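You operate a simulated robot arm through the tools that you are given. There is no shell and no other tool.

The job below is to be done with a simulated robot arm. You get a single attempt, and the scene is never put back.

## Task
Lock the window, open its vent for air and switch the rail on.
Fine: slide the sash shut, then turn the latch to locked; the heated rail's dial goes on 4.

The check looks at the end state, three seconds after you hand in, the way a careful person would. Anything else that was tipped, shoved, dropped, spilled or broken makes it a failure.

## Robot
A 7-joint arm with a two-finger parallel gripper, fixed in place. Base frame: the origin is on the floor under the middle of its stand, x ahead of it, y to its left, z up; the work surface is at about z = 800. Lengths are in mm, angles in rad, forces in N, time in s.
With the tool pointing down near the work surface it reaches from about 100 to 880 mm from the base axis. Its first joint turns from -2.007 to 2.007 rad. Payload 3.91 kg.
The TCP is the grasp point between the finger pads, 30 mm short of the fingertips. In the tool frame z runs along the fingers and y along their closing line. Largest opening 110 mm; finger width 20, thickness 10; the body of the gripper, 48 by 112 mm, starts 55 mm behind the TCP.
Orientation is that of the tool frame in the base frame, as a unit quaternion [x, y, z, w]. With the fingers straight down and closing along the base's y, the tool's x points along the base's -x, its y along +y and its z along -z.

## Interface
- The arm moves only by the tool drive_tool. Its argument "series" is text: rows parted by semicolons, each of 7 numbers parted by spaces: the shift along the tool's x, y, z in mm, then the turn, a rotation vector about the tool's x, y, z in rad, then the opening, from 0 (shut) to 1 (fully open). In form: dx dy dz wx wy wz grip; .... A call has 1 to 20 rows; each row is the pose to reach, as a shift and turn from the pose commanded when the call began, along the tool's axes at that moment. A row lasts 0.2 s, in which the tool goes at most 50 mm and 0.15 rad; a call with a longer step from one row to the next is refused whole, and so is a gripper value outside its range. Where a pose cannot be reached the arm comes as near as it can. A force on the tool above 60 N (or 10 N above the force at the start of the call, whichever is more), or a blocked arm, ends the call early, and 0.2 s more pass. Each finger travels about 153 mm/s and halts on what it meets, pressing with about 32 N; the grip force reading is that of the motor and also rises with nothing between the fingers. The clock runs only during rows and for 0.2 s after the last one: add rows that repeat a pose to give the fingers time. The reply holds the time, the measured pose of the TCP, the force on the tool along the base axes, the opening and the grip force, in the units named above and with some noise, with the torque about the TCP (base axes, N m) and any sound that the robot's microphone picked up.
- Cameras (640 x 400 px; columns grow to the right, rows downward): "scene" is fixed at [49.2, -501.4, 1602.5]; the picture's right is [0.48, -0.87, 0.00], its down [-0.43, -0.24, -0.87] and it looks along [0.76, 0.42, -0.49] (base axes); focal length 214 px, centre (320, 200). "wrist" rides on the gripper at [72, 17, -103] in the tool frame; the picture's right is [-0.23, 0.97, 0.00], its down [-0.76, -0.18, -0.62] and it looks along [-0.61, -0.14, 0.78] (tool axes); focal length 222 px, centre (320, 200). There is no depth. A picture from a camera that has moved, and an enlarged one, comes with that camera's place and axes in the base frame and with its lens.
- camera(camera): a new picture of that camera. No time passes.
- lift_body(by): slides the trunk up (or, below 0, down) by that many mm; the arm rides with it, the base frame stays. It gives what a move gives, with no picture.
- zoom(camera, box): a new picture of the part [left, top, right, bottom] of that camera's present view, enlarged. No time passes.
- close_job(): hands the job in; it is judged then, once.

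Nothing tells you positions but the pictures and the camera data. Unless the task says otherwise, let go and move clear before handing in.

The tools are called after "Request:" as a command line: name --argument value ..., lists and objects as JSON in quotes. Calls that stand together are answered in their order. drive_tool: Moves the arm, as the interface text tells. Its arguments: {"type":"object","properties":{"series":{"type":"string"}},"required":["series"]} The other tools are called the same way: lift_body (by) moves the trunk up or down; camera (camera) takes a picture; zoom (camera, box) takes an enlarged picture of a part of a camera's view; close_job () hands the job in.

At the start:

```text
clock: 0.0
ee_pos: [551.6, -67.6, 1592.8]
orientation: [0.0, 1.0, 0.0, 0.001]
force: [-0.8, -1.2, 0.3]
torque: [0.04, 0.06, 0.01]
opening: 110.1
grip_force: 0.0
trunk travel left (down, up): [-900.0, 90.0]
```

scene: 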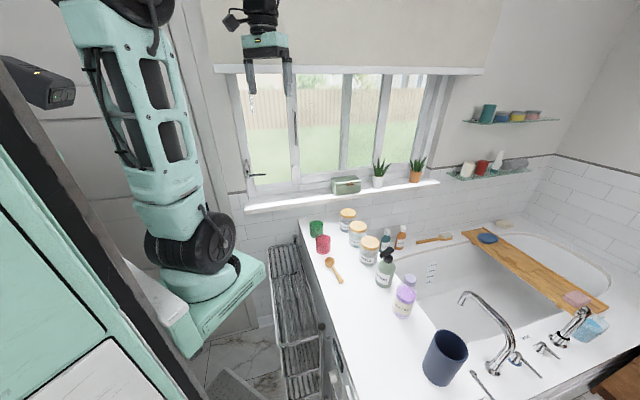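
wrist: 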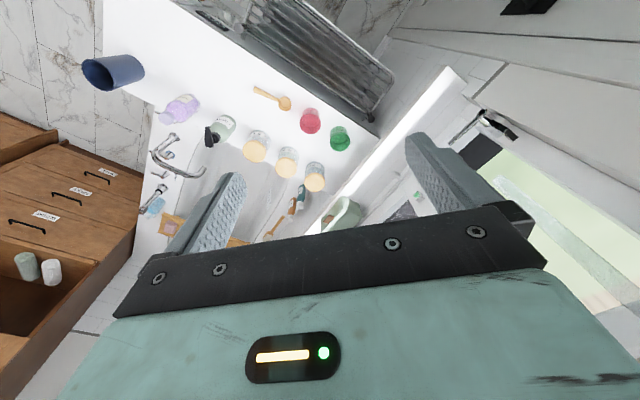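

I see a bathroom with a sliding window behind a sill, a counter with jars, a bath, and a heated rail at the left end. I'll zoom in on the window, latch, vent and rail before moving.

Request:
zoom --camera "scene" --box '[220, 60, 460, 210]'

Request:
zoom --camera "scene" --box '[200, 200, 360, 400]'

Request:
zoom --camera "scene" --box '[230, 120, 310, 220]'

Request:
zoom --camera "scene" --box '[320, 140, 440, 215]'

Request:
zoom --camera "wrist" --box '[160, 0, 480, 200]'

```text
2.67 times, centred on (340, 135) of scene
camera zoom: at [49.2, -501.4, 1602.5], right [0.48, -0.87, 0.0], down [-0.43, -0.24, -0.87], along [0.76, 0.42, -0.49], focal length 572 px, centre (267, 373)
```

zoom: 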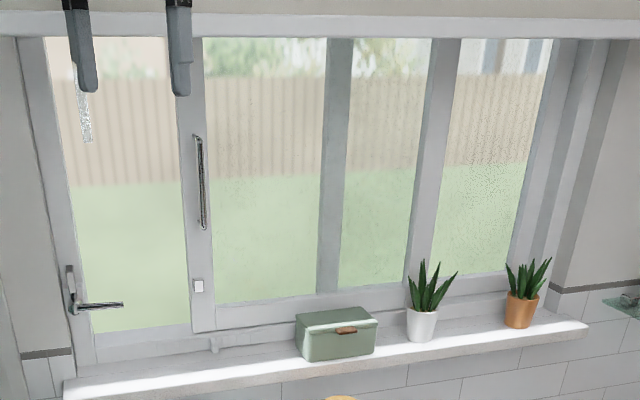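

```text
2.00 times, centred on (280, 300) of scene
camera zoom: at [49.2, -501.4, 1602.5], right [0.48, -0.87, 0.0], down [-0.43, -0.24, -0.87], along [0.76, 0.42, -0.49], focal length 429 px, centre (400, 0)
```

zoom: 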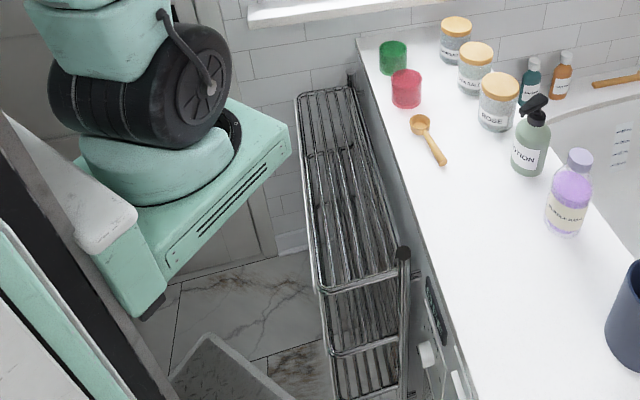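

```text
4.00 times, centred on (270, 170) of scene
camera zoom: at [49.2, -501.4, 1602.5], right [0.48, -0.87, 0.0], down [-0.43, -0.24, -0.87], along [0.76, 0.42, -0.49], focal length 858 px, centre (520, 320)
```

zoom: 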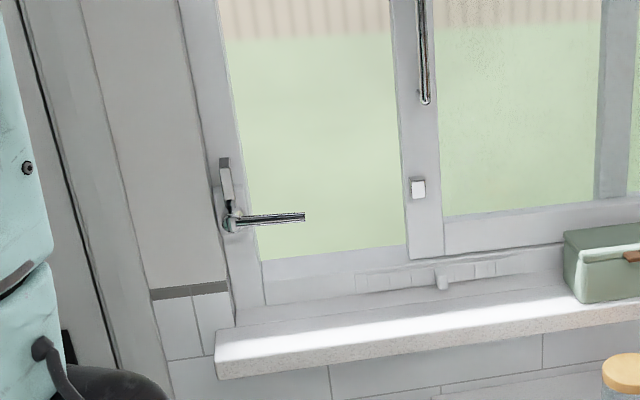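

```text
5.33 times, centred on (380, 178) of scene
camera zoom: at [49.2, -501.4, 1602.5], right [0.48, -0.87, 0.0], down [-0.43, -0.24, -0.87], along [0.76, 0.42, -0.49], focal length 1144 px, centre (0, 320)
```

zoom: 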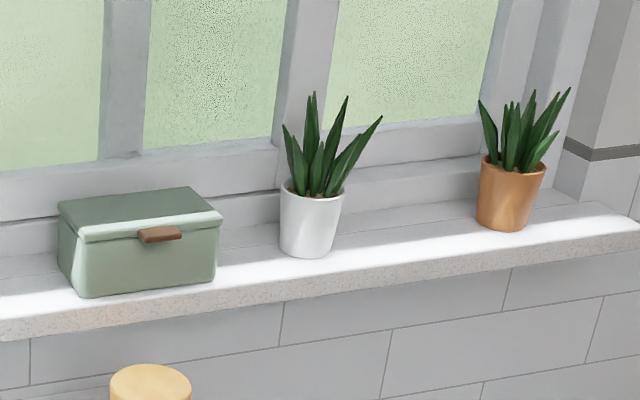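

```text
2.00 times, centred on (320, 100) of wrist
camera zoom: at [478.3, -49.5, 1697.0], right [0.23, 0.97, 0.0], down [0.76, -0.18, 0.62], along [0.61, -0.14, -0.78], focal length 444 px, centre (320, 400)
```

zoom: 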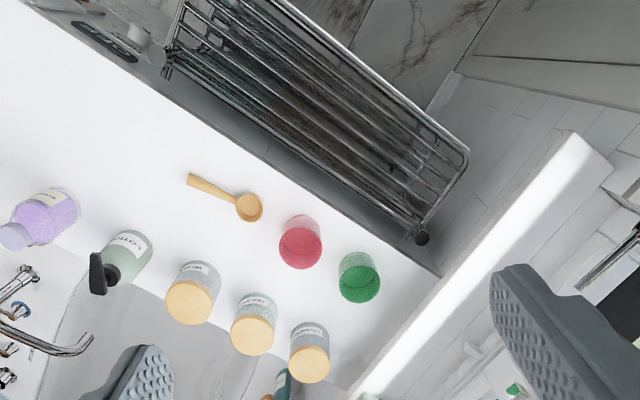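

The window has an open gap on its left, with a sash pull bar, a latch lever on the left jamb and a slider vent below the gap. The rail's dial seems to sit on the cabinet face near the rail, so I'll zoom further on each of these.

Request:
zoom --camera "scene" --box '[240, 155, 290, 186]'

Request:
zoom --camera "scene" --box '[270, 175, 334, 215]'

Request:
zoom --camera "scene" --box '[310, 320, 374, 400]'

Request:
zoom --camera "wrist" --box '[180, 0, 260, 50]'

Request:
zoom --camera "wrist" --box '[440, 80, 640, 205]'

Request:
camera --camera "scene"

```text
12.80 times, centred on (265, 170) of scene
camera zoom: at [49.2, -501.4, 1602.5], right [0.48, -0.87, 0.0], down [-0.43, -0.24, -0.87], along [0.76, 0.42, -0.49], focal length 2745 px, centre (1024, 578)
```

zoom: 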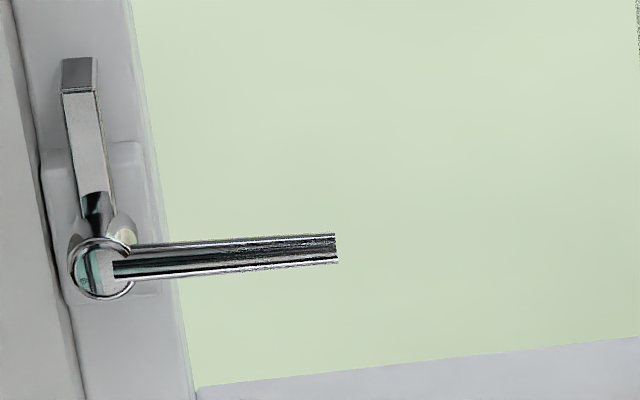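

```text
10.00 times, centred on (302, 195) of scene
camera zoom: at [49.2, -501.4, 1602.5], right [0.48, -0.87, 0.0], down [-0.43, -0.24, -0.87], along [0.76, 0.42, -0.49], focal length 2145 px, centre (500, 250)
```

zoom: 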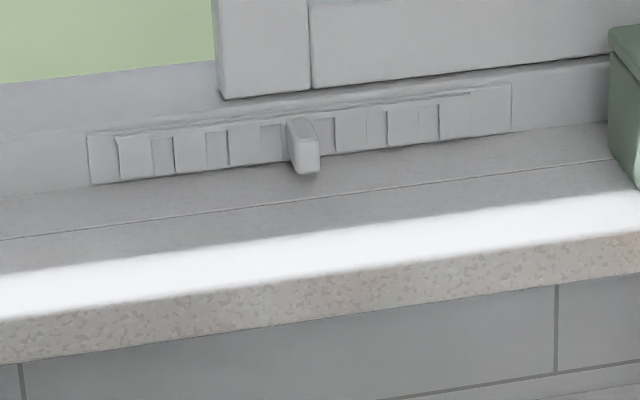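

```text
5.00 times, centred on (342, 360) of scene
camera zoom: at [49.2, -501.4, 1602.5], right [0.48, -0.87, 0.0], down [-0.43, -0.24, -0.87], along [0.76, 0.42, -0.49], focal length 1072 px, centre (210, -600)
```

zoom: 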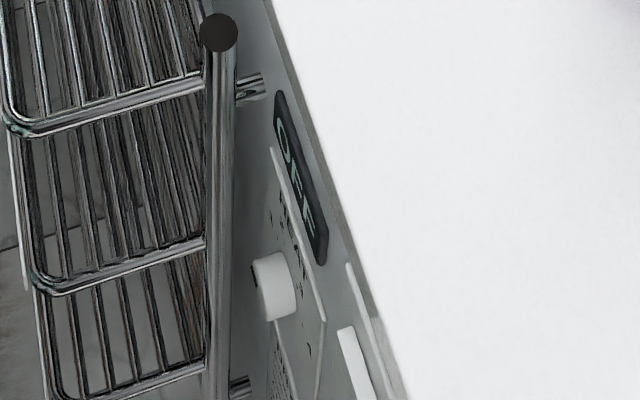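

```text
8.00 times, centred on (220, 25) of wrist
camera zoom: at [478.3, -49.5, 1697.0], right [0.23, 0.97, 0.0], down [0.76, -0.18, 0.62], along [0.61, -0.14, -0.78], focal length 1777 px, centre (1120, 1600)
```

zoom: 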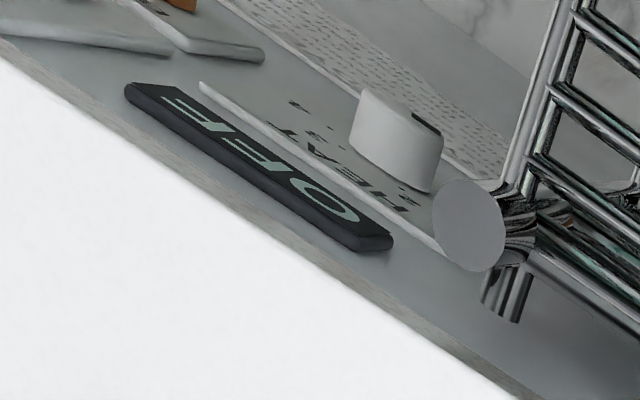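

```text
3.20 times, centred on (540, 142) of wrist
camera zoom: at [478.3, -49.5, 1697.0], right [0.23, 0.97, 0.0], down [0.76, -0.18, 0.62], along [0.61, -0.14, -0.78], focal length 711 px, centre (-384, 384)
```

zoom: 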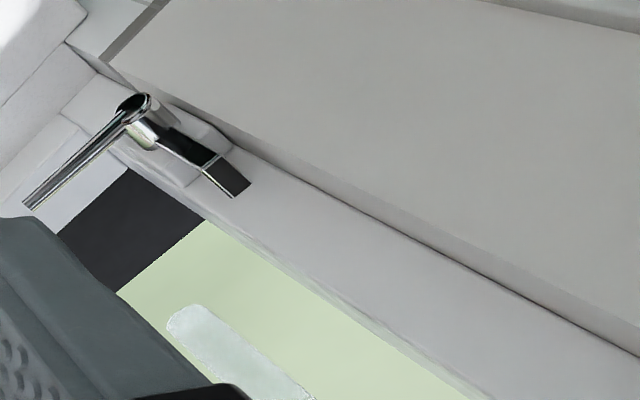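

```text
taken
```

scene: 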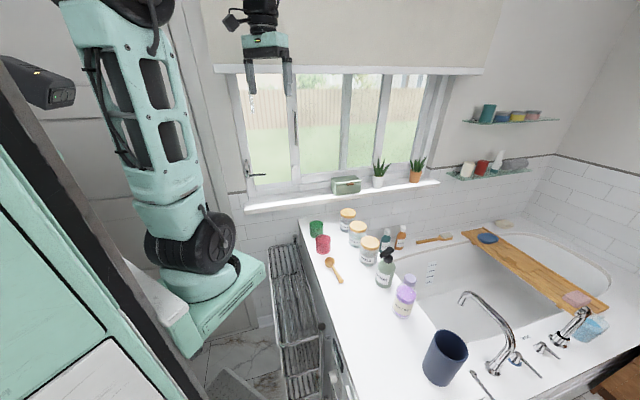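

The latch pivot triangulates to about [706, 252, 1208], the dial to about [390, -367, 646], and the window wall's normal points at about 42° from x. I'll yaw the tool so the camera ends up above it once it faces the window, while moving into free space.

Request:
drive_tool --series "-5 5 9 0 0 0.15 1; -10 10 18 0 0 0.30 1; -16 15 27 0 0 0.45 1; -21 20 36 0 0 0.60 1; -27 25 45 0 0 0.75 1; -32 30 54 0 0 0.90 1; -38 35 63 0 0 1.05 1; -43 41 72 0 0 1.20 1; -48 46 81 0 0 1.35 1; -54 51 90 0 0 1.50 1; -59 56 99 0 0 1.65 1; -65 61 108 0 0 1.80 1; -70 66 117 0 0 1.95 1; -75 72 126 0 0 2.10 1; -81 77 135 0 0 2.25 1; -86 82 143 0 0 2.40 1"

Request:
camera --camera "scene"

Request:
camera --camera "wrist"

```text
clock: 3.4
ee_pos: [637.1, 14.7, 1451.0]
orientation: [0.933, 0.36, 0.0, 0.0]
force: [-0.5, -1.0, 0.4]
torque: [-0.02, 0.0, 0.01]
opening: 110.1
grip_force: 0.1
trunk travel left (down, up): [-900.0, 90.0]
```

```text
taken
```

scene: 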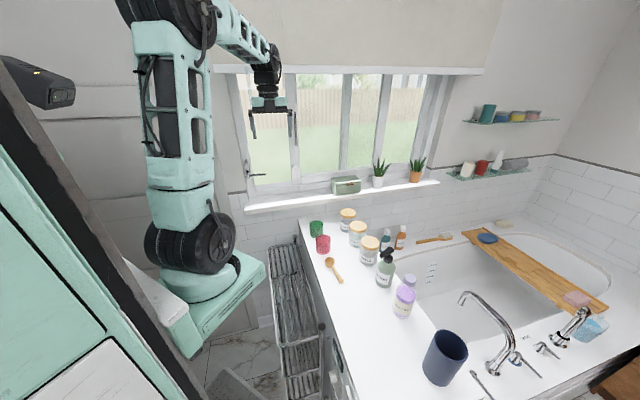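

```text
taken
camera wrist: at [702.4, 51.8, 1554.3], right [0.49, -0.87, 0.0], down [-0.68, -0.38, 0.62], along [-0.54, -0.3, -0.78], focal length 222 px, centre (320, 200)
```

wrist: 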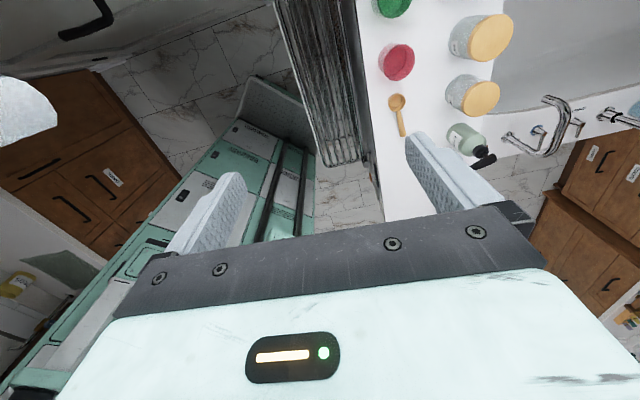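

The yaw worked and the camera is now on the window side. Next I'll tilt the tool so the fingers point at the window, then look.

Request:
drive_tool --series "0 0 0 0 0.1428 0 1; 0 0 0 0 0.2856 0 1; 0 0 0 0 0.4284 0 1; 0 0 0 0 0.5712 0 1; 0 0 0 0 0.714 0 1; 0 0 0 0 0.8568 0 1; 0 0 0 0 0.9996 0 1; 0 0 0 0 1.1424 0 1; 0 0 0 0 1.2852 0 1; 0 0 0 0 1.428 0 1; 0 0 0 0 1.5708 0 1"

Request:
camera --camera "scene"

Request:
camera --camera "wrist"

```text
clock: 5.8
ee_pos: [637.2, 14.8, 1450.8]
orientation: [0.657, 0.256, 0.661, -0.256]
force: [0.1, -0.1, 0.3]
torque: [-0.01, 0.02, -0.01]
opening: 109.8
grip_force: 0.1
trunk travel left (down, up): [-900.0, 90.0]
```

```text
taken
```

scene: 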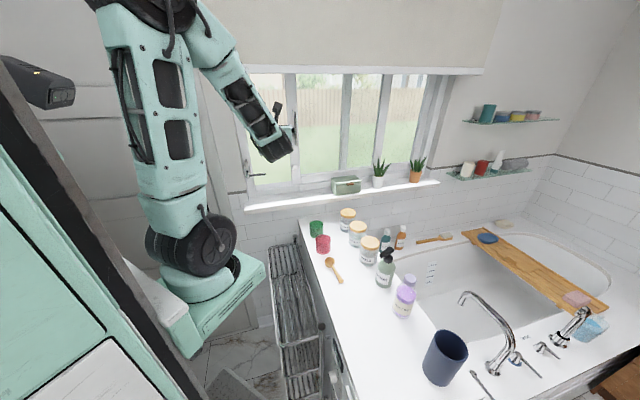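

```text
taken
camera wrist: at [571.8, -67.2, 1523.3], right [0.66, -0.72, -0.23], down [-0.58, -0.29, -0.76], along [0.48, 0.63, -0.6], focal length 222 px, centre (320, 200)
```

wrist: 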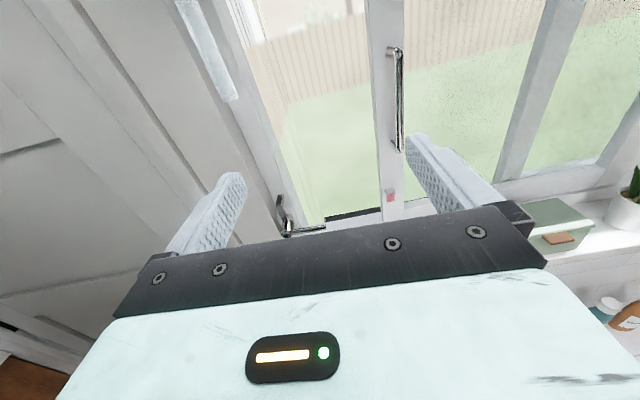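

The tool now faces the window with the camera above it. I'll zoom the wrist view on the bar, keeper and latch for triangulation.

Request:
zoom --camera "wrist" --box '[340, 20, 460, 220]'

Request:
zoom --camera "wrist" --box '[250, 180, 350, 242]'

Request:
zoom --camera "wrist" --box '[180, 0, 340, 100]'

```text
2.00 times, centred on (400, 120) of wrist
camera zoom: at [571.8, -67.2, 1523.3], right [0.66, -0.72, -0.23], down [-0.58, -0.29, -0.76], along [0.48, 0.63, -0.6], focal length 444 px, centre (160, 360)
```

zoom: 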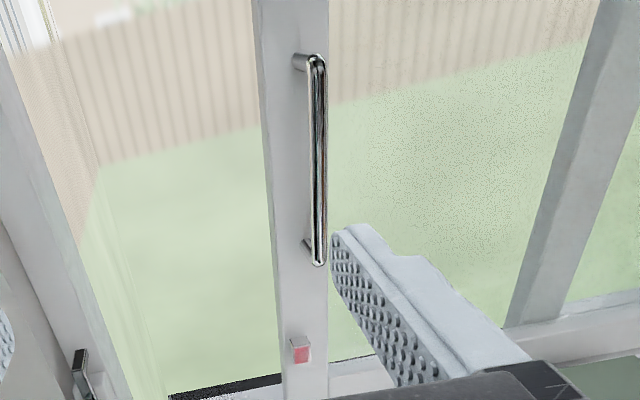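

```text
6.40 times, centred on (300, 211) of wrist
camera zoom: at [571.8, -67.2, 1523.3], right [0.66, -0.72, -0.23], down [-0.58, -0.29, -0.76], along [0.48, 0.63, -0.6], focal length 1422 px, centre (448, 130)
```

zoom: 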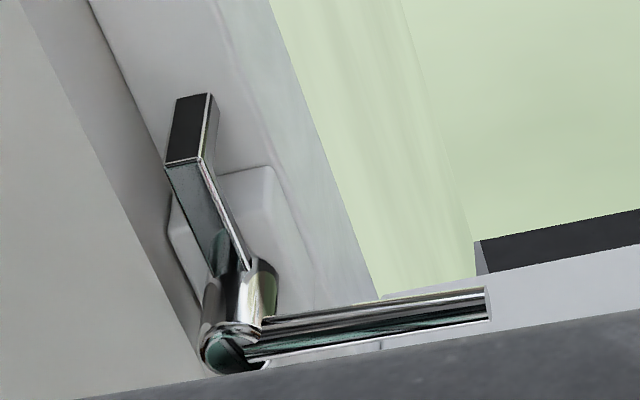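

```text
4.00 times, centred on (260, 50) of wrist
camera zoom: at [571.8, -67.2, 1523.3], right [0.66, -0.72, -0.23], down [-0.58, -0.29, -0.76], along [0.48, 0.63, -0.6], focal length 888 px, centre (560, 800)
```

zoom: 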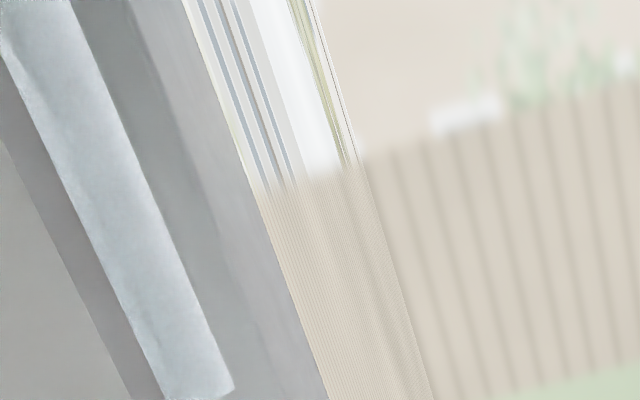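

The pull bar is at about [908, 108], z 1318–1473. The latch lever runs right from its pivot, and its hook points up, so turning the lever down should swing the hook into the keeper. I'll move in front of the bar with the fingers half open and look again.

Request:
drive_tool --series "-7 14 0 0 0 0 0.7; -14 28 10 0 0 0 0.6; -21 42 25 0 0 0 0.6; -28 57 45 0 0 0 0.6; -35 72 65 0 0 0 0.6; -42 86 85 0 0 0 0.6; -49 100 105 0 0 0 0.6; -56 114 120 0 0 0 0.6; -56 114 120 0 0 0 0.6"

Request:
camera --camera "wrist"

Request:
camera --camera "scene"

```text
clock: 7.8
ee_pos: [801.0, 11.7, 1394.3]
orientation: [0.659, 0.256, 0.659, -0.256]
force: [0.1, -0.1, 0.1]
torque: [0.02, -0.01, 0.0]
opening: 66.0
grip_force: 0.1
trunk travel left (down, up): [-900.0, 90.0]
```

```text
taken
camera wrist: at [736.3, -69.7, 1466.9], right [0.66, -0.72, -0.23], down [-0.58, -0.29, -0.76], along [0.48, 0.63, -0.61], focal length 222 px, centre (320, 200)
```

wrist: 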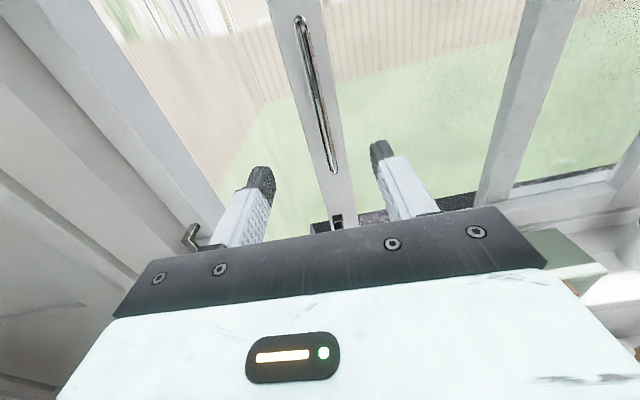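

```text
taken
```

scene: 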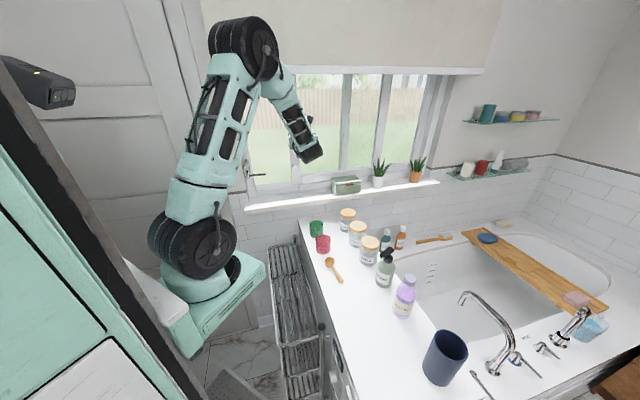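

The fingers straddle the bar's line, and the bar is about 140 mm ahead of the TCP. I'll zoom on the frame lines to check that the tool is square to the wall.

Request:
zoom --camera "wrist" --box '[440, 130, 640, 255]'

Request:
zoom --camera "wrist" --box '[240, 0, 400, 240]'

Request:
zoom --camera "scene" --box '[240, 60, 340, 215]'

```text
3.20 times, centred on (540, 192) of wrist
camera zoom: at [736.3, -69.7, 1466.9], right [0.66, -0.72, -0.23], down [-0.58, -0.29, -0.76], along [0.48, 0.63, -0.61], focal length 711 px, centre (-384, 224)
```

zoom: 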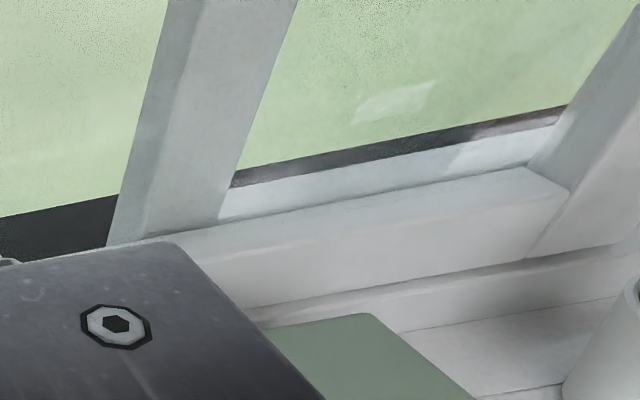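

```text
1.67 times, centred on (320, 120) of wrist
camera zoom: at [736.3, -69.7, 1466.9], right [0.66, -0.72, -0.23], down [-0.58, -0.29, -0.76], along [0.48, 0.63, -0.61], focal length 370 px, centre (320, 333)
```

zoom: 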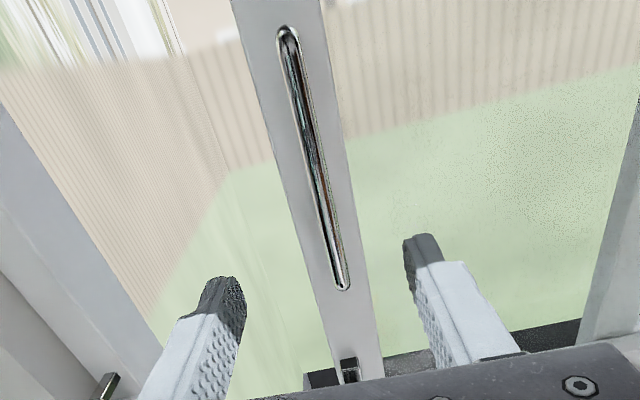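

```text
2.58 times, centred on (290, 138) of scene
camera zoom: at [49.2, -501.4, 1602.5], right [0.48, -0.87, 0.0], down [-0.43, -0.24, -0.87], along [0.76, 0.42, -0.49], focal length 554 px, centre (397, 361)
```

zoom: 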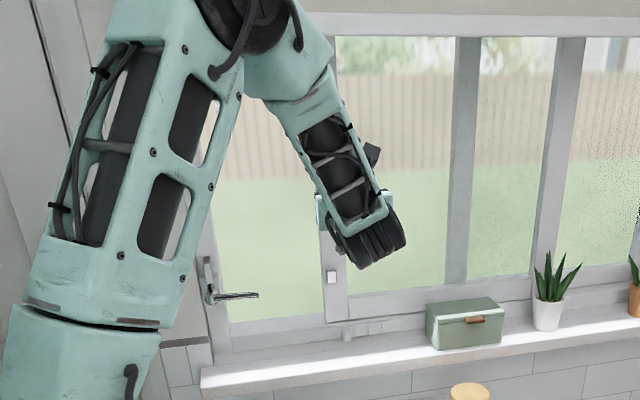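

The frame lines give a wall normal at about 44.4°, so the tool is about 2° off. I'll correct that and move closer to the bar.

Request:
drive_tool --series "0 1 20 0.01 0 0 0.6; 0 2 40 0.02 0 0 0.6; 0 3 60 0.03 0 0 0.6; 0 3.3 79.7 0.035 0 0 0.6; 0 3.3 79.7 0.035 0 0 0.6"

Request:
camera --camera "wrist"

Request:
zoom --camera "wrist" --box '[220, 0, 420, 240]'

```text
clock: 9.0
ee_pos: [864.8, 64.6, 1394.9]
orientation: [0.654, 0.268, 0.655, -0.268]
force: [0.6, -0.1, 0.5]
torque: [0.01, -0.04, 0.02]
opening: 65.8
grip_force: 0.1
trunk travel left (down, up): [-900.0, 90.0]
```

```text
taken
camera wrist: at [801.7, -20.7, 1467.6], right [0.68, -0.69, -0.23], down [-0.57, -0.31, -0.76], along [0.46, 0.65, -0.61], focal length 222 px, centre (320, 200)
```

wrist: 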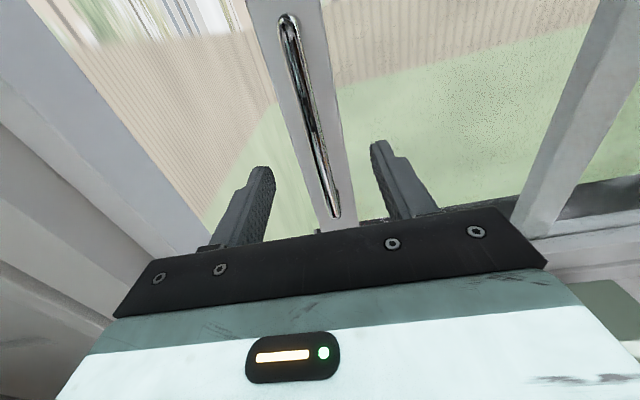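

```text
1.67 times, centred on (320, 120) of wrist
camera zoom: at [801.7, -20.7, 1467.6], right [0.68, -0.69, -0.23], down [-0.57, -0.31, -0.76], along [0.46, 0.65, -0.61], focal length 370 px, centre (320, 333)
```

zoom: 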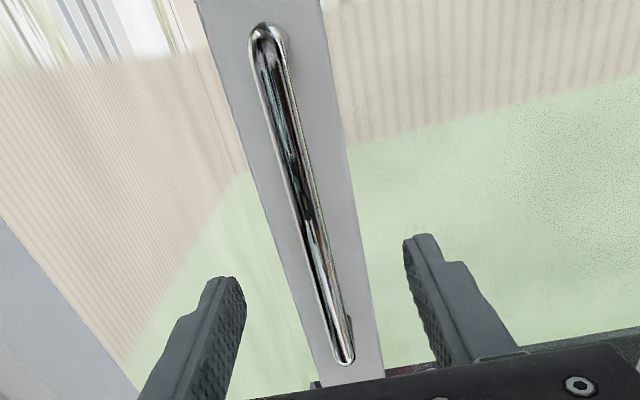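

The bar is now about 42 mm ahead (n≈705, e≈559) and centred between the fingers. I'll advance 32 mm so the tips pass the bar, then narrow the fingers around it.

Request:
drive_tool --series "0 0 12 0 0 0 0.6; 0 0 24 0 0 0 0.6; 0 0 32 0 0 0 0.6; 0 0 32 0 0 0 0.45; 0 0 32 0 0 0 0.3; 0 0 32 0 0 0 0.3"

Request:
camera --camera "wrist"

Request:
zoom --camera "wrist" --box '[240, 40, 440, 240]'

```text
clock: 10.4
ee_pos: [885.3, 85.1, 1395.1]
orientation: [0.655, 0.267, 0.654, -0.268]
force: [-0.3, 0.1, 0.4]
torque: [-0.01, -0.02, 0.02]
opening: 33.0
grip_force: 0.0
trunk travel left (down, up): [-900.0, 90.0]
```

```text
taken
camera wrist: at [823.5, 1.4, 1467.6], right [0.68, -0.69, -0.23], down [-0.57, -0.31, -0.76], along [0.46, 0.65, -0.61], focal length 222 px, centre (320, 200)
```

wrist: 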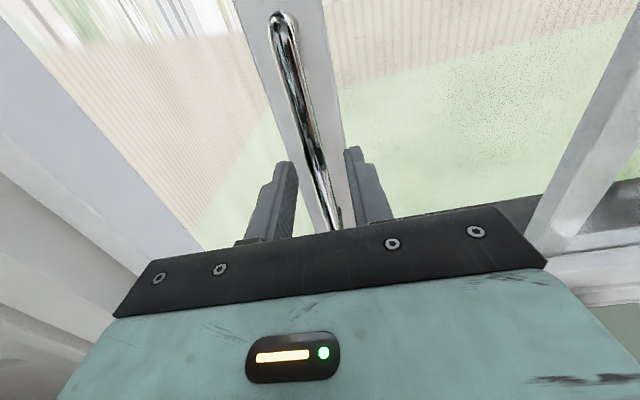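

```text
2.00 times, centred on (340, 140) of wrist
camera zoom: at [823.5, 1.4, 1467.6], right [0.68, -0.69, -0.23], down [-0.57, -0.31, -0.76], along [0.46, 0.65, -0.61], focal length 444 px, centre (280, 320)
```

zoom: 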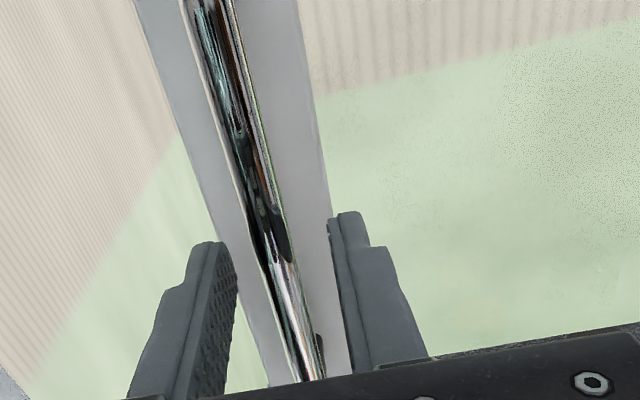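

The fingers are now around the bar with clearance. I'll close lightly and start sliding the sash left.

Request:
drive_tool --series "0 0 0 0 0 0 0.15; 0 0 0 0 0 0 0.15; 0 -8 0 0 0 0 0.15; 0 -16 0 0 0 0 0.15; 0 -24 0 0 0 0 0.15; 0 -32 0 0 0 0 0.15; 0 -40 0 0 0 0 0.15; 0 -48 0 0 0 0 0.15; 0 -56 0 0 0 0 0.15; 0 -64 0 0 0 0 0.15; 0 -72 0 0 0 0 0.15; 0 -80 0 0 0 0 0.15"

Request:
camera --camera "wrist"

Request:
camera --camera "scene"

```text
clock: 13.0
ee_pos: [829.9, 143.1, 1394.7]
orientation: [0.655, 0.268, 0.653, -0.269]
force: [2.2, -4.8, -0.2]
torque: [-0.1, 0.01, -0.07]
opening: 18.8
grip_force: 2.6
trunk travel left (down, up): [-900.0, 90.0]
```

```text
taken
camera wrist: at [767.6, 58.8, 1466.7], right [0.68, -0.69, -0.23], down [-0.57, -0.31, -0.76], along [0.46, 0.65, -0.61], focal length 222 px, centre (320, 200)
```

wrist: 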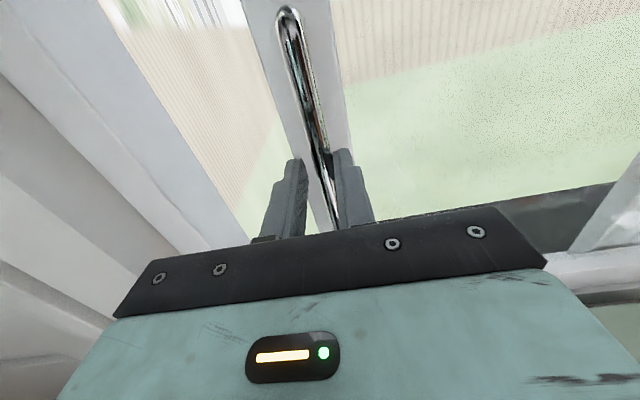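

```text
taken
```

scene: 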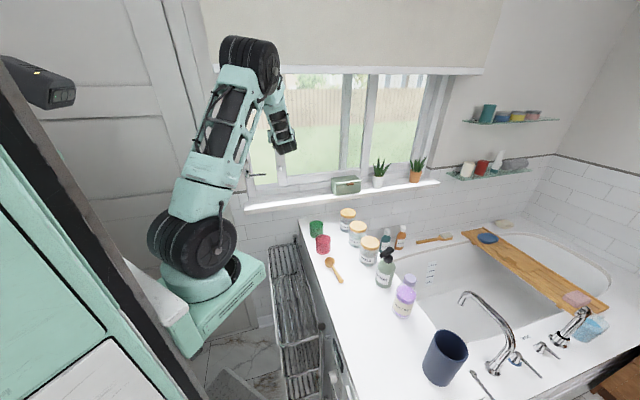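

The sash follows with only about 5 N. I'll keep sliding left.

Request:
drive_tool --series "0 -8 0 0 0 0 0.15; 0 -16 0 0 0 0 0.15; 0 -24 0 0 0 0 0.15; 0 -32 0 0 0 0 0.15; 0 -40 0 0 0 0 0.15; 0 -48 0 0 0 0 0.15; 0 -56 0 0 0 0 0.15; 0 -64 0 0 0 0 0.15; 0 -72 0 0 0 0 0.15; 0 -80 0 0 0 0 0.15"

Request:
camera --camera "wrist"

Request:
camera --camera "scene"

Request:
zoom --camera "scene" --box '[235, 60, 355, 215]'

```text
clock: 15.2
ee_pos: [774.5, 201.2, 1394.7]
orientation: [0.654, 0.268, 0.654, -0.268]
force: [1.5, -4.4, -2.3]
torque: [-0.05, 0.03, -0.11]
opening: 18.8
grip_force: 1.5
trunk travel left (down, up): [-900.0, 90.0]
```

```text
taken
camera wrist: at [712.2, 116.3, 1467.1], right [0.68, -0.69, -0.23], down [-0.57, -0.31, -0.76], along [0.46, 0.65, -0.61], focal length 222 px, centre (320, 200)
```

wrist: 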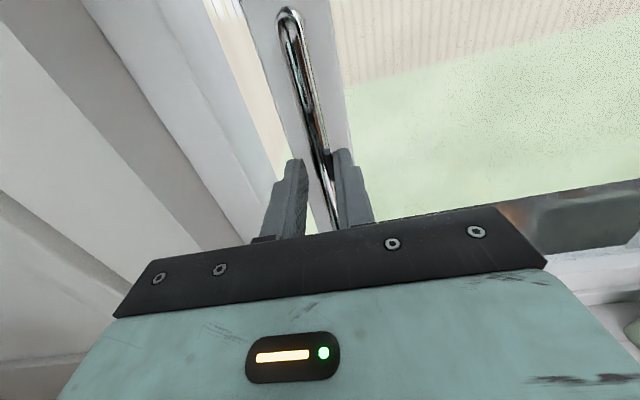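

```text
taken
```

scene: 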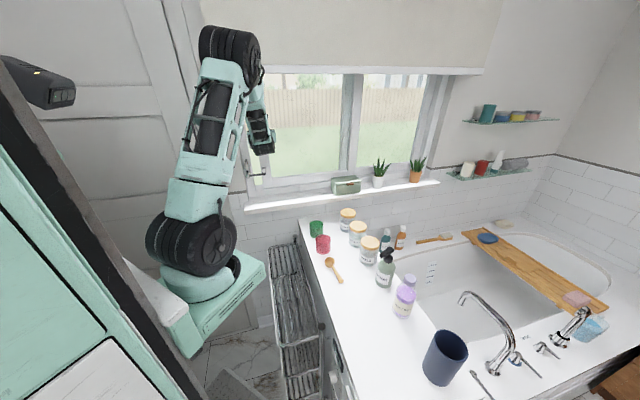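

```text
2.58 times, centred on (295, 138) of scene
camera zoom: at [49.2, -501.4, 1602.5], right [0.48, -0.87, 0.0], down [-0.43, -0.24, -0.87], along [0.76, 0.42, -0.49], focal length 554 px, centre (384, 361)
```

zoom: 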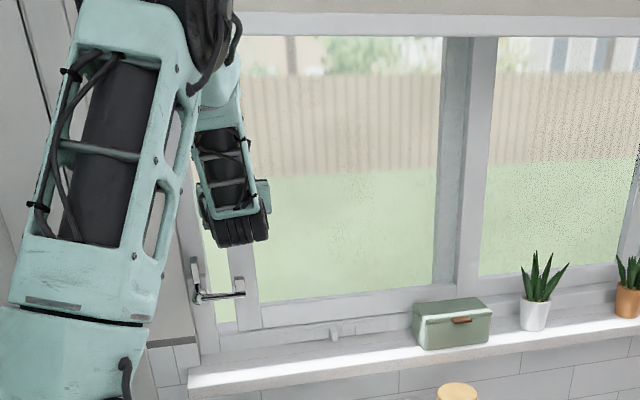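

There's still a small gap at the left jamb. I'll continue slowly until it seats.

Request:
drive_tool --series "0 -4 0 0 0 0 0.15; 0 -8 0 0 0 0 0.15; 0 -12 0 0 0 0 0.15; 0 -16 0 0 0 0 0.15; 0 -20 0 0 0 0 0.15; 0 -23 0 0 0 0 0.15; 0 -26 0 0 0 0 0.15; 0 -29 0 0 0 0 0.15; 0 -32 0 0 0 0 0.15; 0 -34 0 0 0 0 0.15; 0 -36 0 0 0 0 0.15; 0 -38 0 0 0 0 0.15; 0 -40 0 0 0 0 0.15"

Request:
camera --camera "wrist"

Request:
zoom --camera "scene" --box '[235, 60, 355, 215]'

```text
clock: 18.0
ee_pos: [747.7, 228.0, 1394.1]
orientation: [0.654, 0.268, 0.654, -0.268]
force: [2.5, -6.6, -0.3]
torque: [0.03, -0.02, -0.19]
opening: 19.2
grip_force: 3.1
trunk travel left (down, up): [-900.0, 90.0]
```

```text
taken
camera wrist: at [684.5, 144.4, 1466.9], right [0.68, -0.69, -0.23], down [-0.57, -0.31, -0.76], along [0.46, 0.65, -0.61], focal length 222 px, centre (320, 200)
```

wrist: 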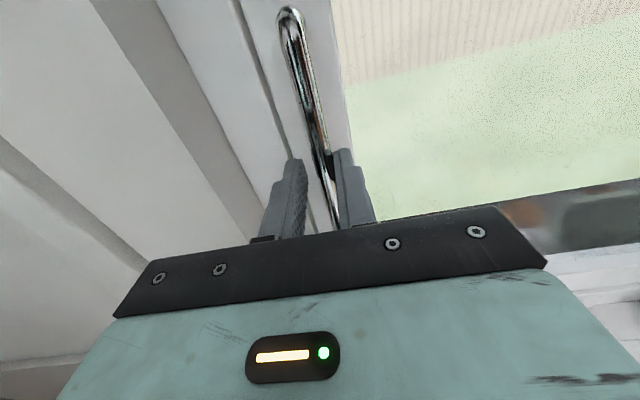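

```text
2.58 times, centred on (295, 138) of scene
camera zoom: at [49.2, -501.4, 1602.5], right [0.48, -0.87, 0.0], down [-0.43, -0.24, -0.87], along [0.76, 0.42, -0.49], focal length 554 px, centre (384, 361)
```

zoom: 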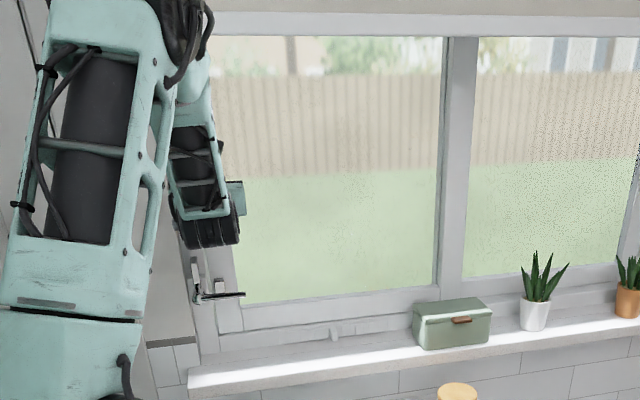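

It looks nearly shut, but the force is still low. I'll push on in small steps until it stops.

Request:
drive_tool --series "0 -2 0 0 0 0 0.15; 0 -4 0 0 0 0 0.15; 0 -6 0 0 0 0 0.15; 0 -8 0 0 0 0 0.15; 0 -10 0 0 0 0 0.15; 0 -12 0 0 0 0 0.15; 0 -14 0 0 0 0 0.15; 0 -16 0 0 0 0 0.15; 0 -18 0 0 0 0 0.15; 0 -20 0 0 0 0 0.15"

Request:
camera --camera "wrist"

Request:
zoom --camera "scene" --box '[235, 140, 315, 215]'

```text
clock: 20.2
ee_pos: [740.3, 235.2, 1393.3]
orientation: [0.657, 0.261, 0.656, -0.264]
force: [41.3, -18.9, 7.2]
torque: [-0.02, -0.32, -0.64]
opening: 37.8
grip_force: 20.8
trunk travel left (down, up): [-900.0, 90.0]
```

```text
taken
camera wrist: at [676.2, 151.9, 1466.5], right [0.67, -0.7, -0.23], down [-0.57, -0.3, -0.76], along [0.47, 0.64, -0.61], focal length 222 px, centre (320, 200)
```

wrist: 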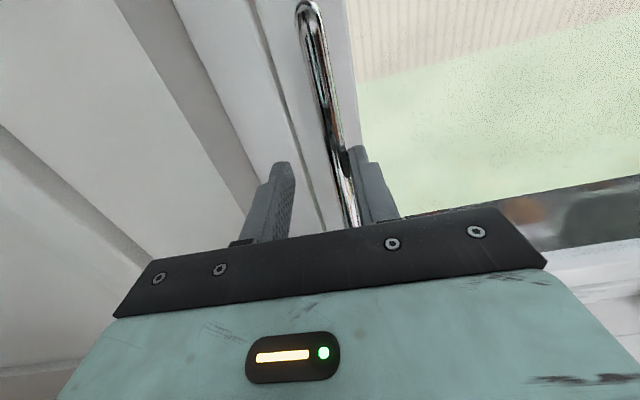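

```text
5.33 times, centred on (275, 178) of scene
camera zoom: at [49.2, -501.4, 1602.5], right [0.48, -0.87, 0.0], down [-0.43, -0.24, -0.87], along [0.76, 0.42, -0.49], focal length 1144 px, centre (560, 320)
```

zoom: 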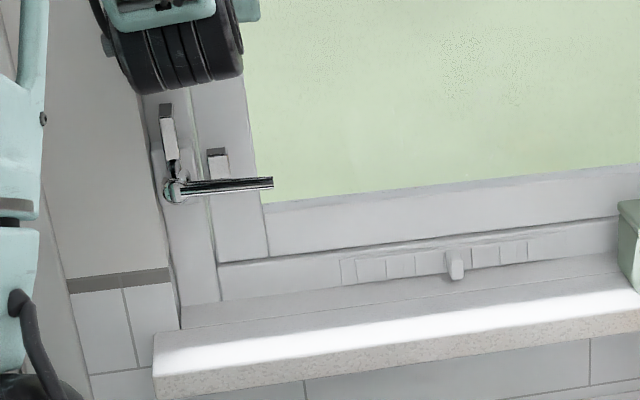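

The sash has hit its stop, with about 42 N of reaction and no more travel. I'll open the fingers in place to release the load, then back straight off and inspect.

Request:
drive_tool --series "0 0 0 0 0 0 0.6; 0 3 0 0 0 0 0.65; 0 6 0 0 0 0 0.65; 0 8 -15 0 0 0 0.65; 0 8 -35 0 0 0 0.65; 0 8 -60 0 0 0 0.65; 0 8 -90 0 0 0 0.65; 0 8 -120 0 0 0 0.65; 0 8 -120 0 0 0 0.65"

Request:
camera --camera "wrist"

Request:
zoom --camera "wrist" --box '[200, 0, 440, 240]'

Request:
zoom --camera "scene" --box '[235, 60, 315, 215]'

```text
clock: 22.2
ee_pos: [651.4, 154.0, 1394.9]
orientation: [0.655, 0.268, 0.654, -0.267]
force: [0.6, 0.7, 0.2]
torque: [0.02, -0.02, 0.0]
opening: 71.2
grip_force: 0.1
trunk travel left (down, up): [-900.0, 90.0]
```

```text
taken
camera wrist: at [589.1, 69.9, 1468.8], right [0.68, -0.69, -0.23], down [-0.57, -0.31, -0.76], along [0.46, 0.65, -0.61], focal length 222 px, centre (320, 200)
```

wrist: 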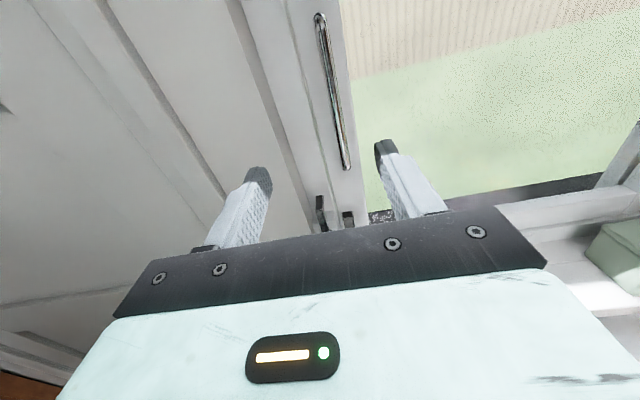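

```text
1.67 times, centred on (320, 120) of wrist
camera zoom: at [589.1, 69.9, 1468.8], right [0.68, -0.69, -0.23], down [-0.57, -0.31, -0.76], along [0.46, 0.65, -0.61], focal length 370 px, centre (320, 333)
```

zoom: 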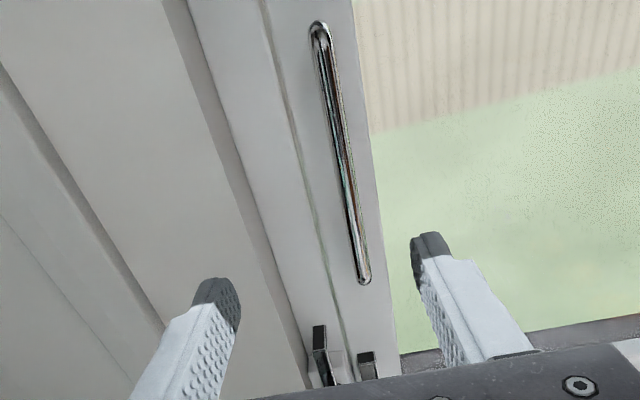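

```text
2.58 times, centred on (275, 138) of scene
camera zoom: at [49.2, -501.4, 1602.5], right [0.48, -0.87, 0.0], down [-0.43, -0.24, -0.87], along [0.76, 0.42, -0.49], focal length 554 px, centre (436, 361)
```

zoom: 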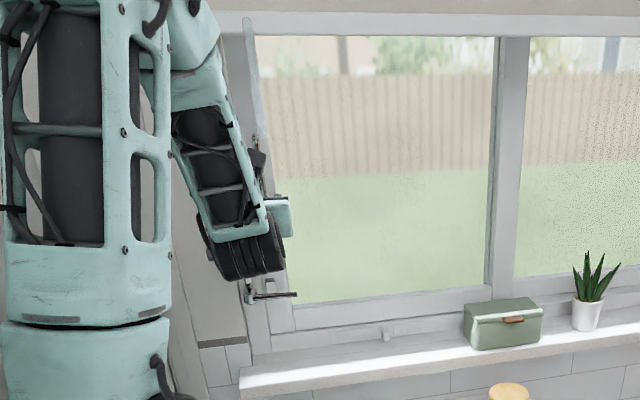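

The sash looks seated against the jamb. I'll zoom on that joint and the latch to confirm.

Request:
zoom --camera "wrist" --box '[280, 60, 380, 240]'

Request:
zoom --camera "scene" --box '[240, 165, 290, 205]'

Request:
zoom --camera "wrist" --box '[260, 0, 360, 62]'

```text
2.22 times, centred on (330, 150) of wrist
camera zoom: at [589.1, 69.9, 1468.8], right [0.68, -0.69, -0.23], down [-0.57, -0.31, -0.76], along [0.46, 0.65, -0.61], focal length 494 px, centre (298, 311)
```

zoom: 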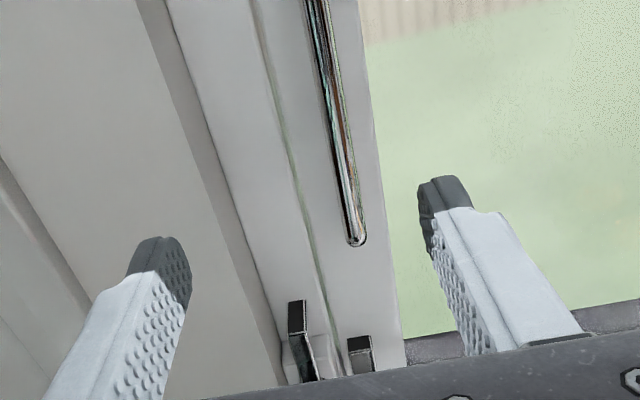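

```text
10.00 times, centred on (265, 185) of scene
camera zoom: at [49.2, -501.4, 1602.5], right [0.48, -0.87, 0.0], down [-0.43, -0.24, -0.87], along [0.76, 0.42, -0.49], focal length 2145 px, centre (870, 350)
```

zoom: 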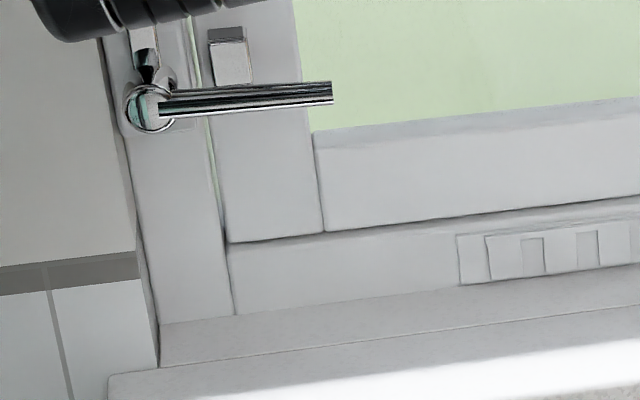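

```text
6.40 times, centred on (310, 31) of wrist
camera zoom: at [589.1, 69.9, 1468.8], right [0.68, -0.69, -0.23], down [-0.57, -0.31, -0.76], along [0.46, 0.65, -0.61], focal length 1422 px, centre (384, 1282)
```

zoom: 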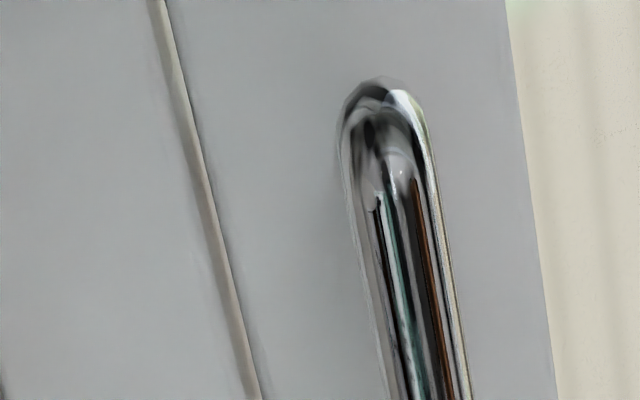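

A thin light sliver remains between stile and jamb, though the sash stopped against 42 N. I'll lower the trunk to bring the camera level with the latch area and look closely.

Request:
lift_body --by -150

Request:
camera --camera "wrist"

Request:
camera --camera "scene"

Request:
zoom --camera "wrist" --box '[280, 20, 400, 230]'

Request:
zoom --camera "wrist" --box '[400, 130, 560, 230]'

```text
clock: 23.9
ee_pos: [651.9, 153.8, 1246.5]
orientation: [0.654, 0.269, 0.654, -0.269]
force: [-0.3, 0.4, 1.0]
torque: [-0.02, 0.03, -0.01]
opening: 71.4
grip_force: 0.1
trunk travel left (down, up): [-750.0, 240.0]
```

```text
taken
camera wrist: at [589.5, 70.1, 1318.8], right [0.68, -0.69, -0.23], down [-0.57, -0.31, -0.76], along [0.46, 0.65, -0.61], focal length 222 px, centre (320, 200)
```

wrist: 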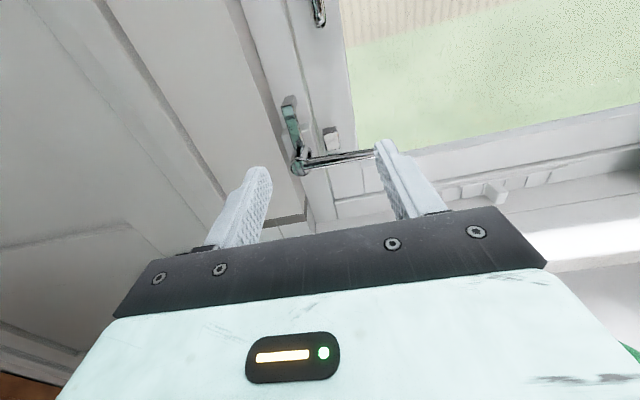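

```text
taken
```

scene: 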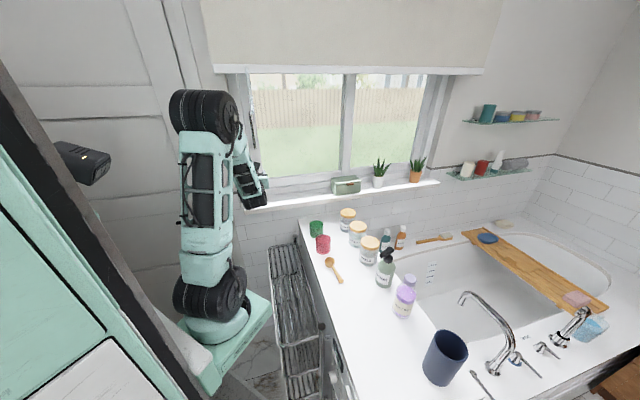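

```text
1.90 times, centred on (340, 125) of wrist
camera zoom: at [589.5, 70.1, 1318.8], right [0.68, -0.69, -0.23], down [-0.57, -0.31, -0.76], along [0.46, 0.65, -0.61], focal length 423 px, centre (282, 343)
```

zoom: 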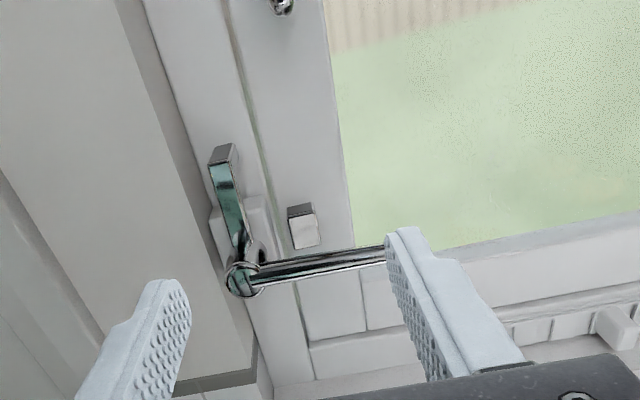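

```text
4.00 times, centred on (480, 180) of wrist
camera zoom: at [589.5, 70.1, 1318.8], right [0.68, -0.69, -0.23], down [-0.57, -0.31, -0.76], along [0.46, 0.65, -0.61], focal length 888 px, centre (-320, 280)
```

zoom: 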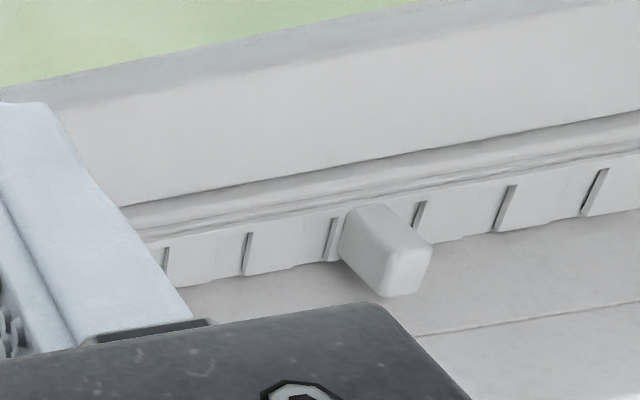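

The latch, keeper and vent tab are all clearly visible from here. I'll zoom tighter on the joint and latch.

Request:
zoom --camera "wrist" --box '[290, 60, 340, 110]'

Request:
zoom --camera "wrist" --box '[275, 90, 395, 190]'

Request:
zoom --camera "scene" --box '[240, 60, 270, 120]'

```text
8.00 times, centred on (315, 85) of wrist
camera zoom: at [589.5, 70.1, 1318.8], right [0.68, -0.69, -0.23], down [-0.57, -0.31, -0.76], along [0.46, 0.65, -0.61], focal length 1777 px, centre (360, 1120)
```

zoom: 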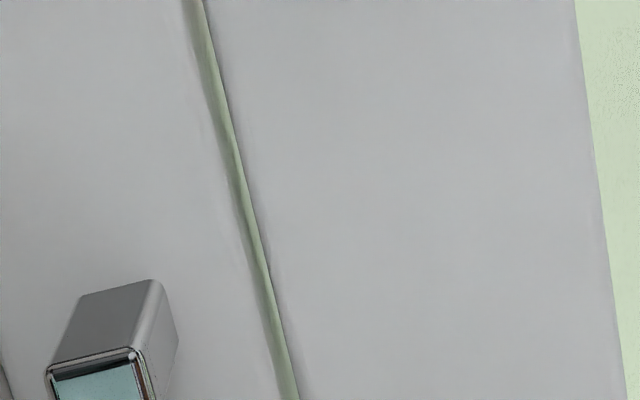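

```text
4.00 times, centred on (335, 140) of wrist
camera zoom: at [589.5, 70.1, 1318.8], right [0.68, -0.69, -0.23], down [-0.57, -0.31, -0.76], along [0.46, 0.65, -0.61], focal length 888 px, centre (260, 440)
```

zoom: 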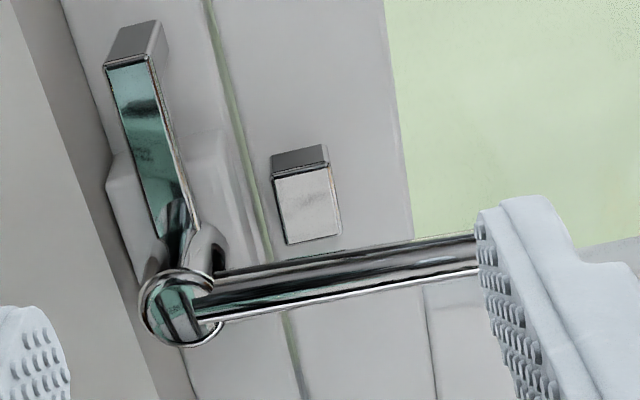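

```text
6.67 times, centred on (255, 90) of scene
camera zoom: at [49.2, -501.4, 1602.5], right [0.48, -0.87, 0.0], down [-0.43, -0.24, -0.87], along [0.76, 0.42, -0.49], focal length 1430 px, centre (753, 933)
```

zoom: 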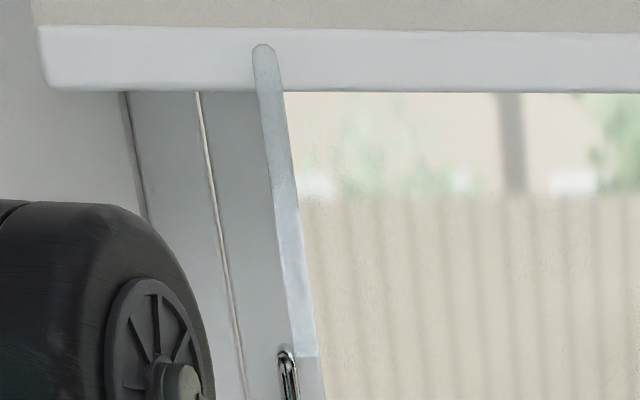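

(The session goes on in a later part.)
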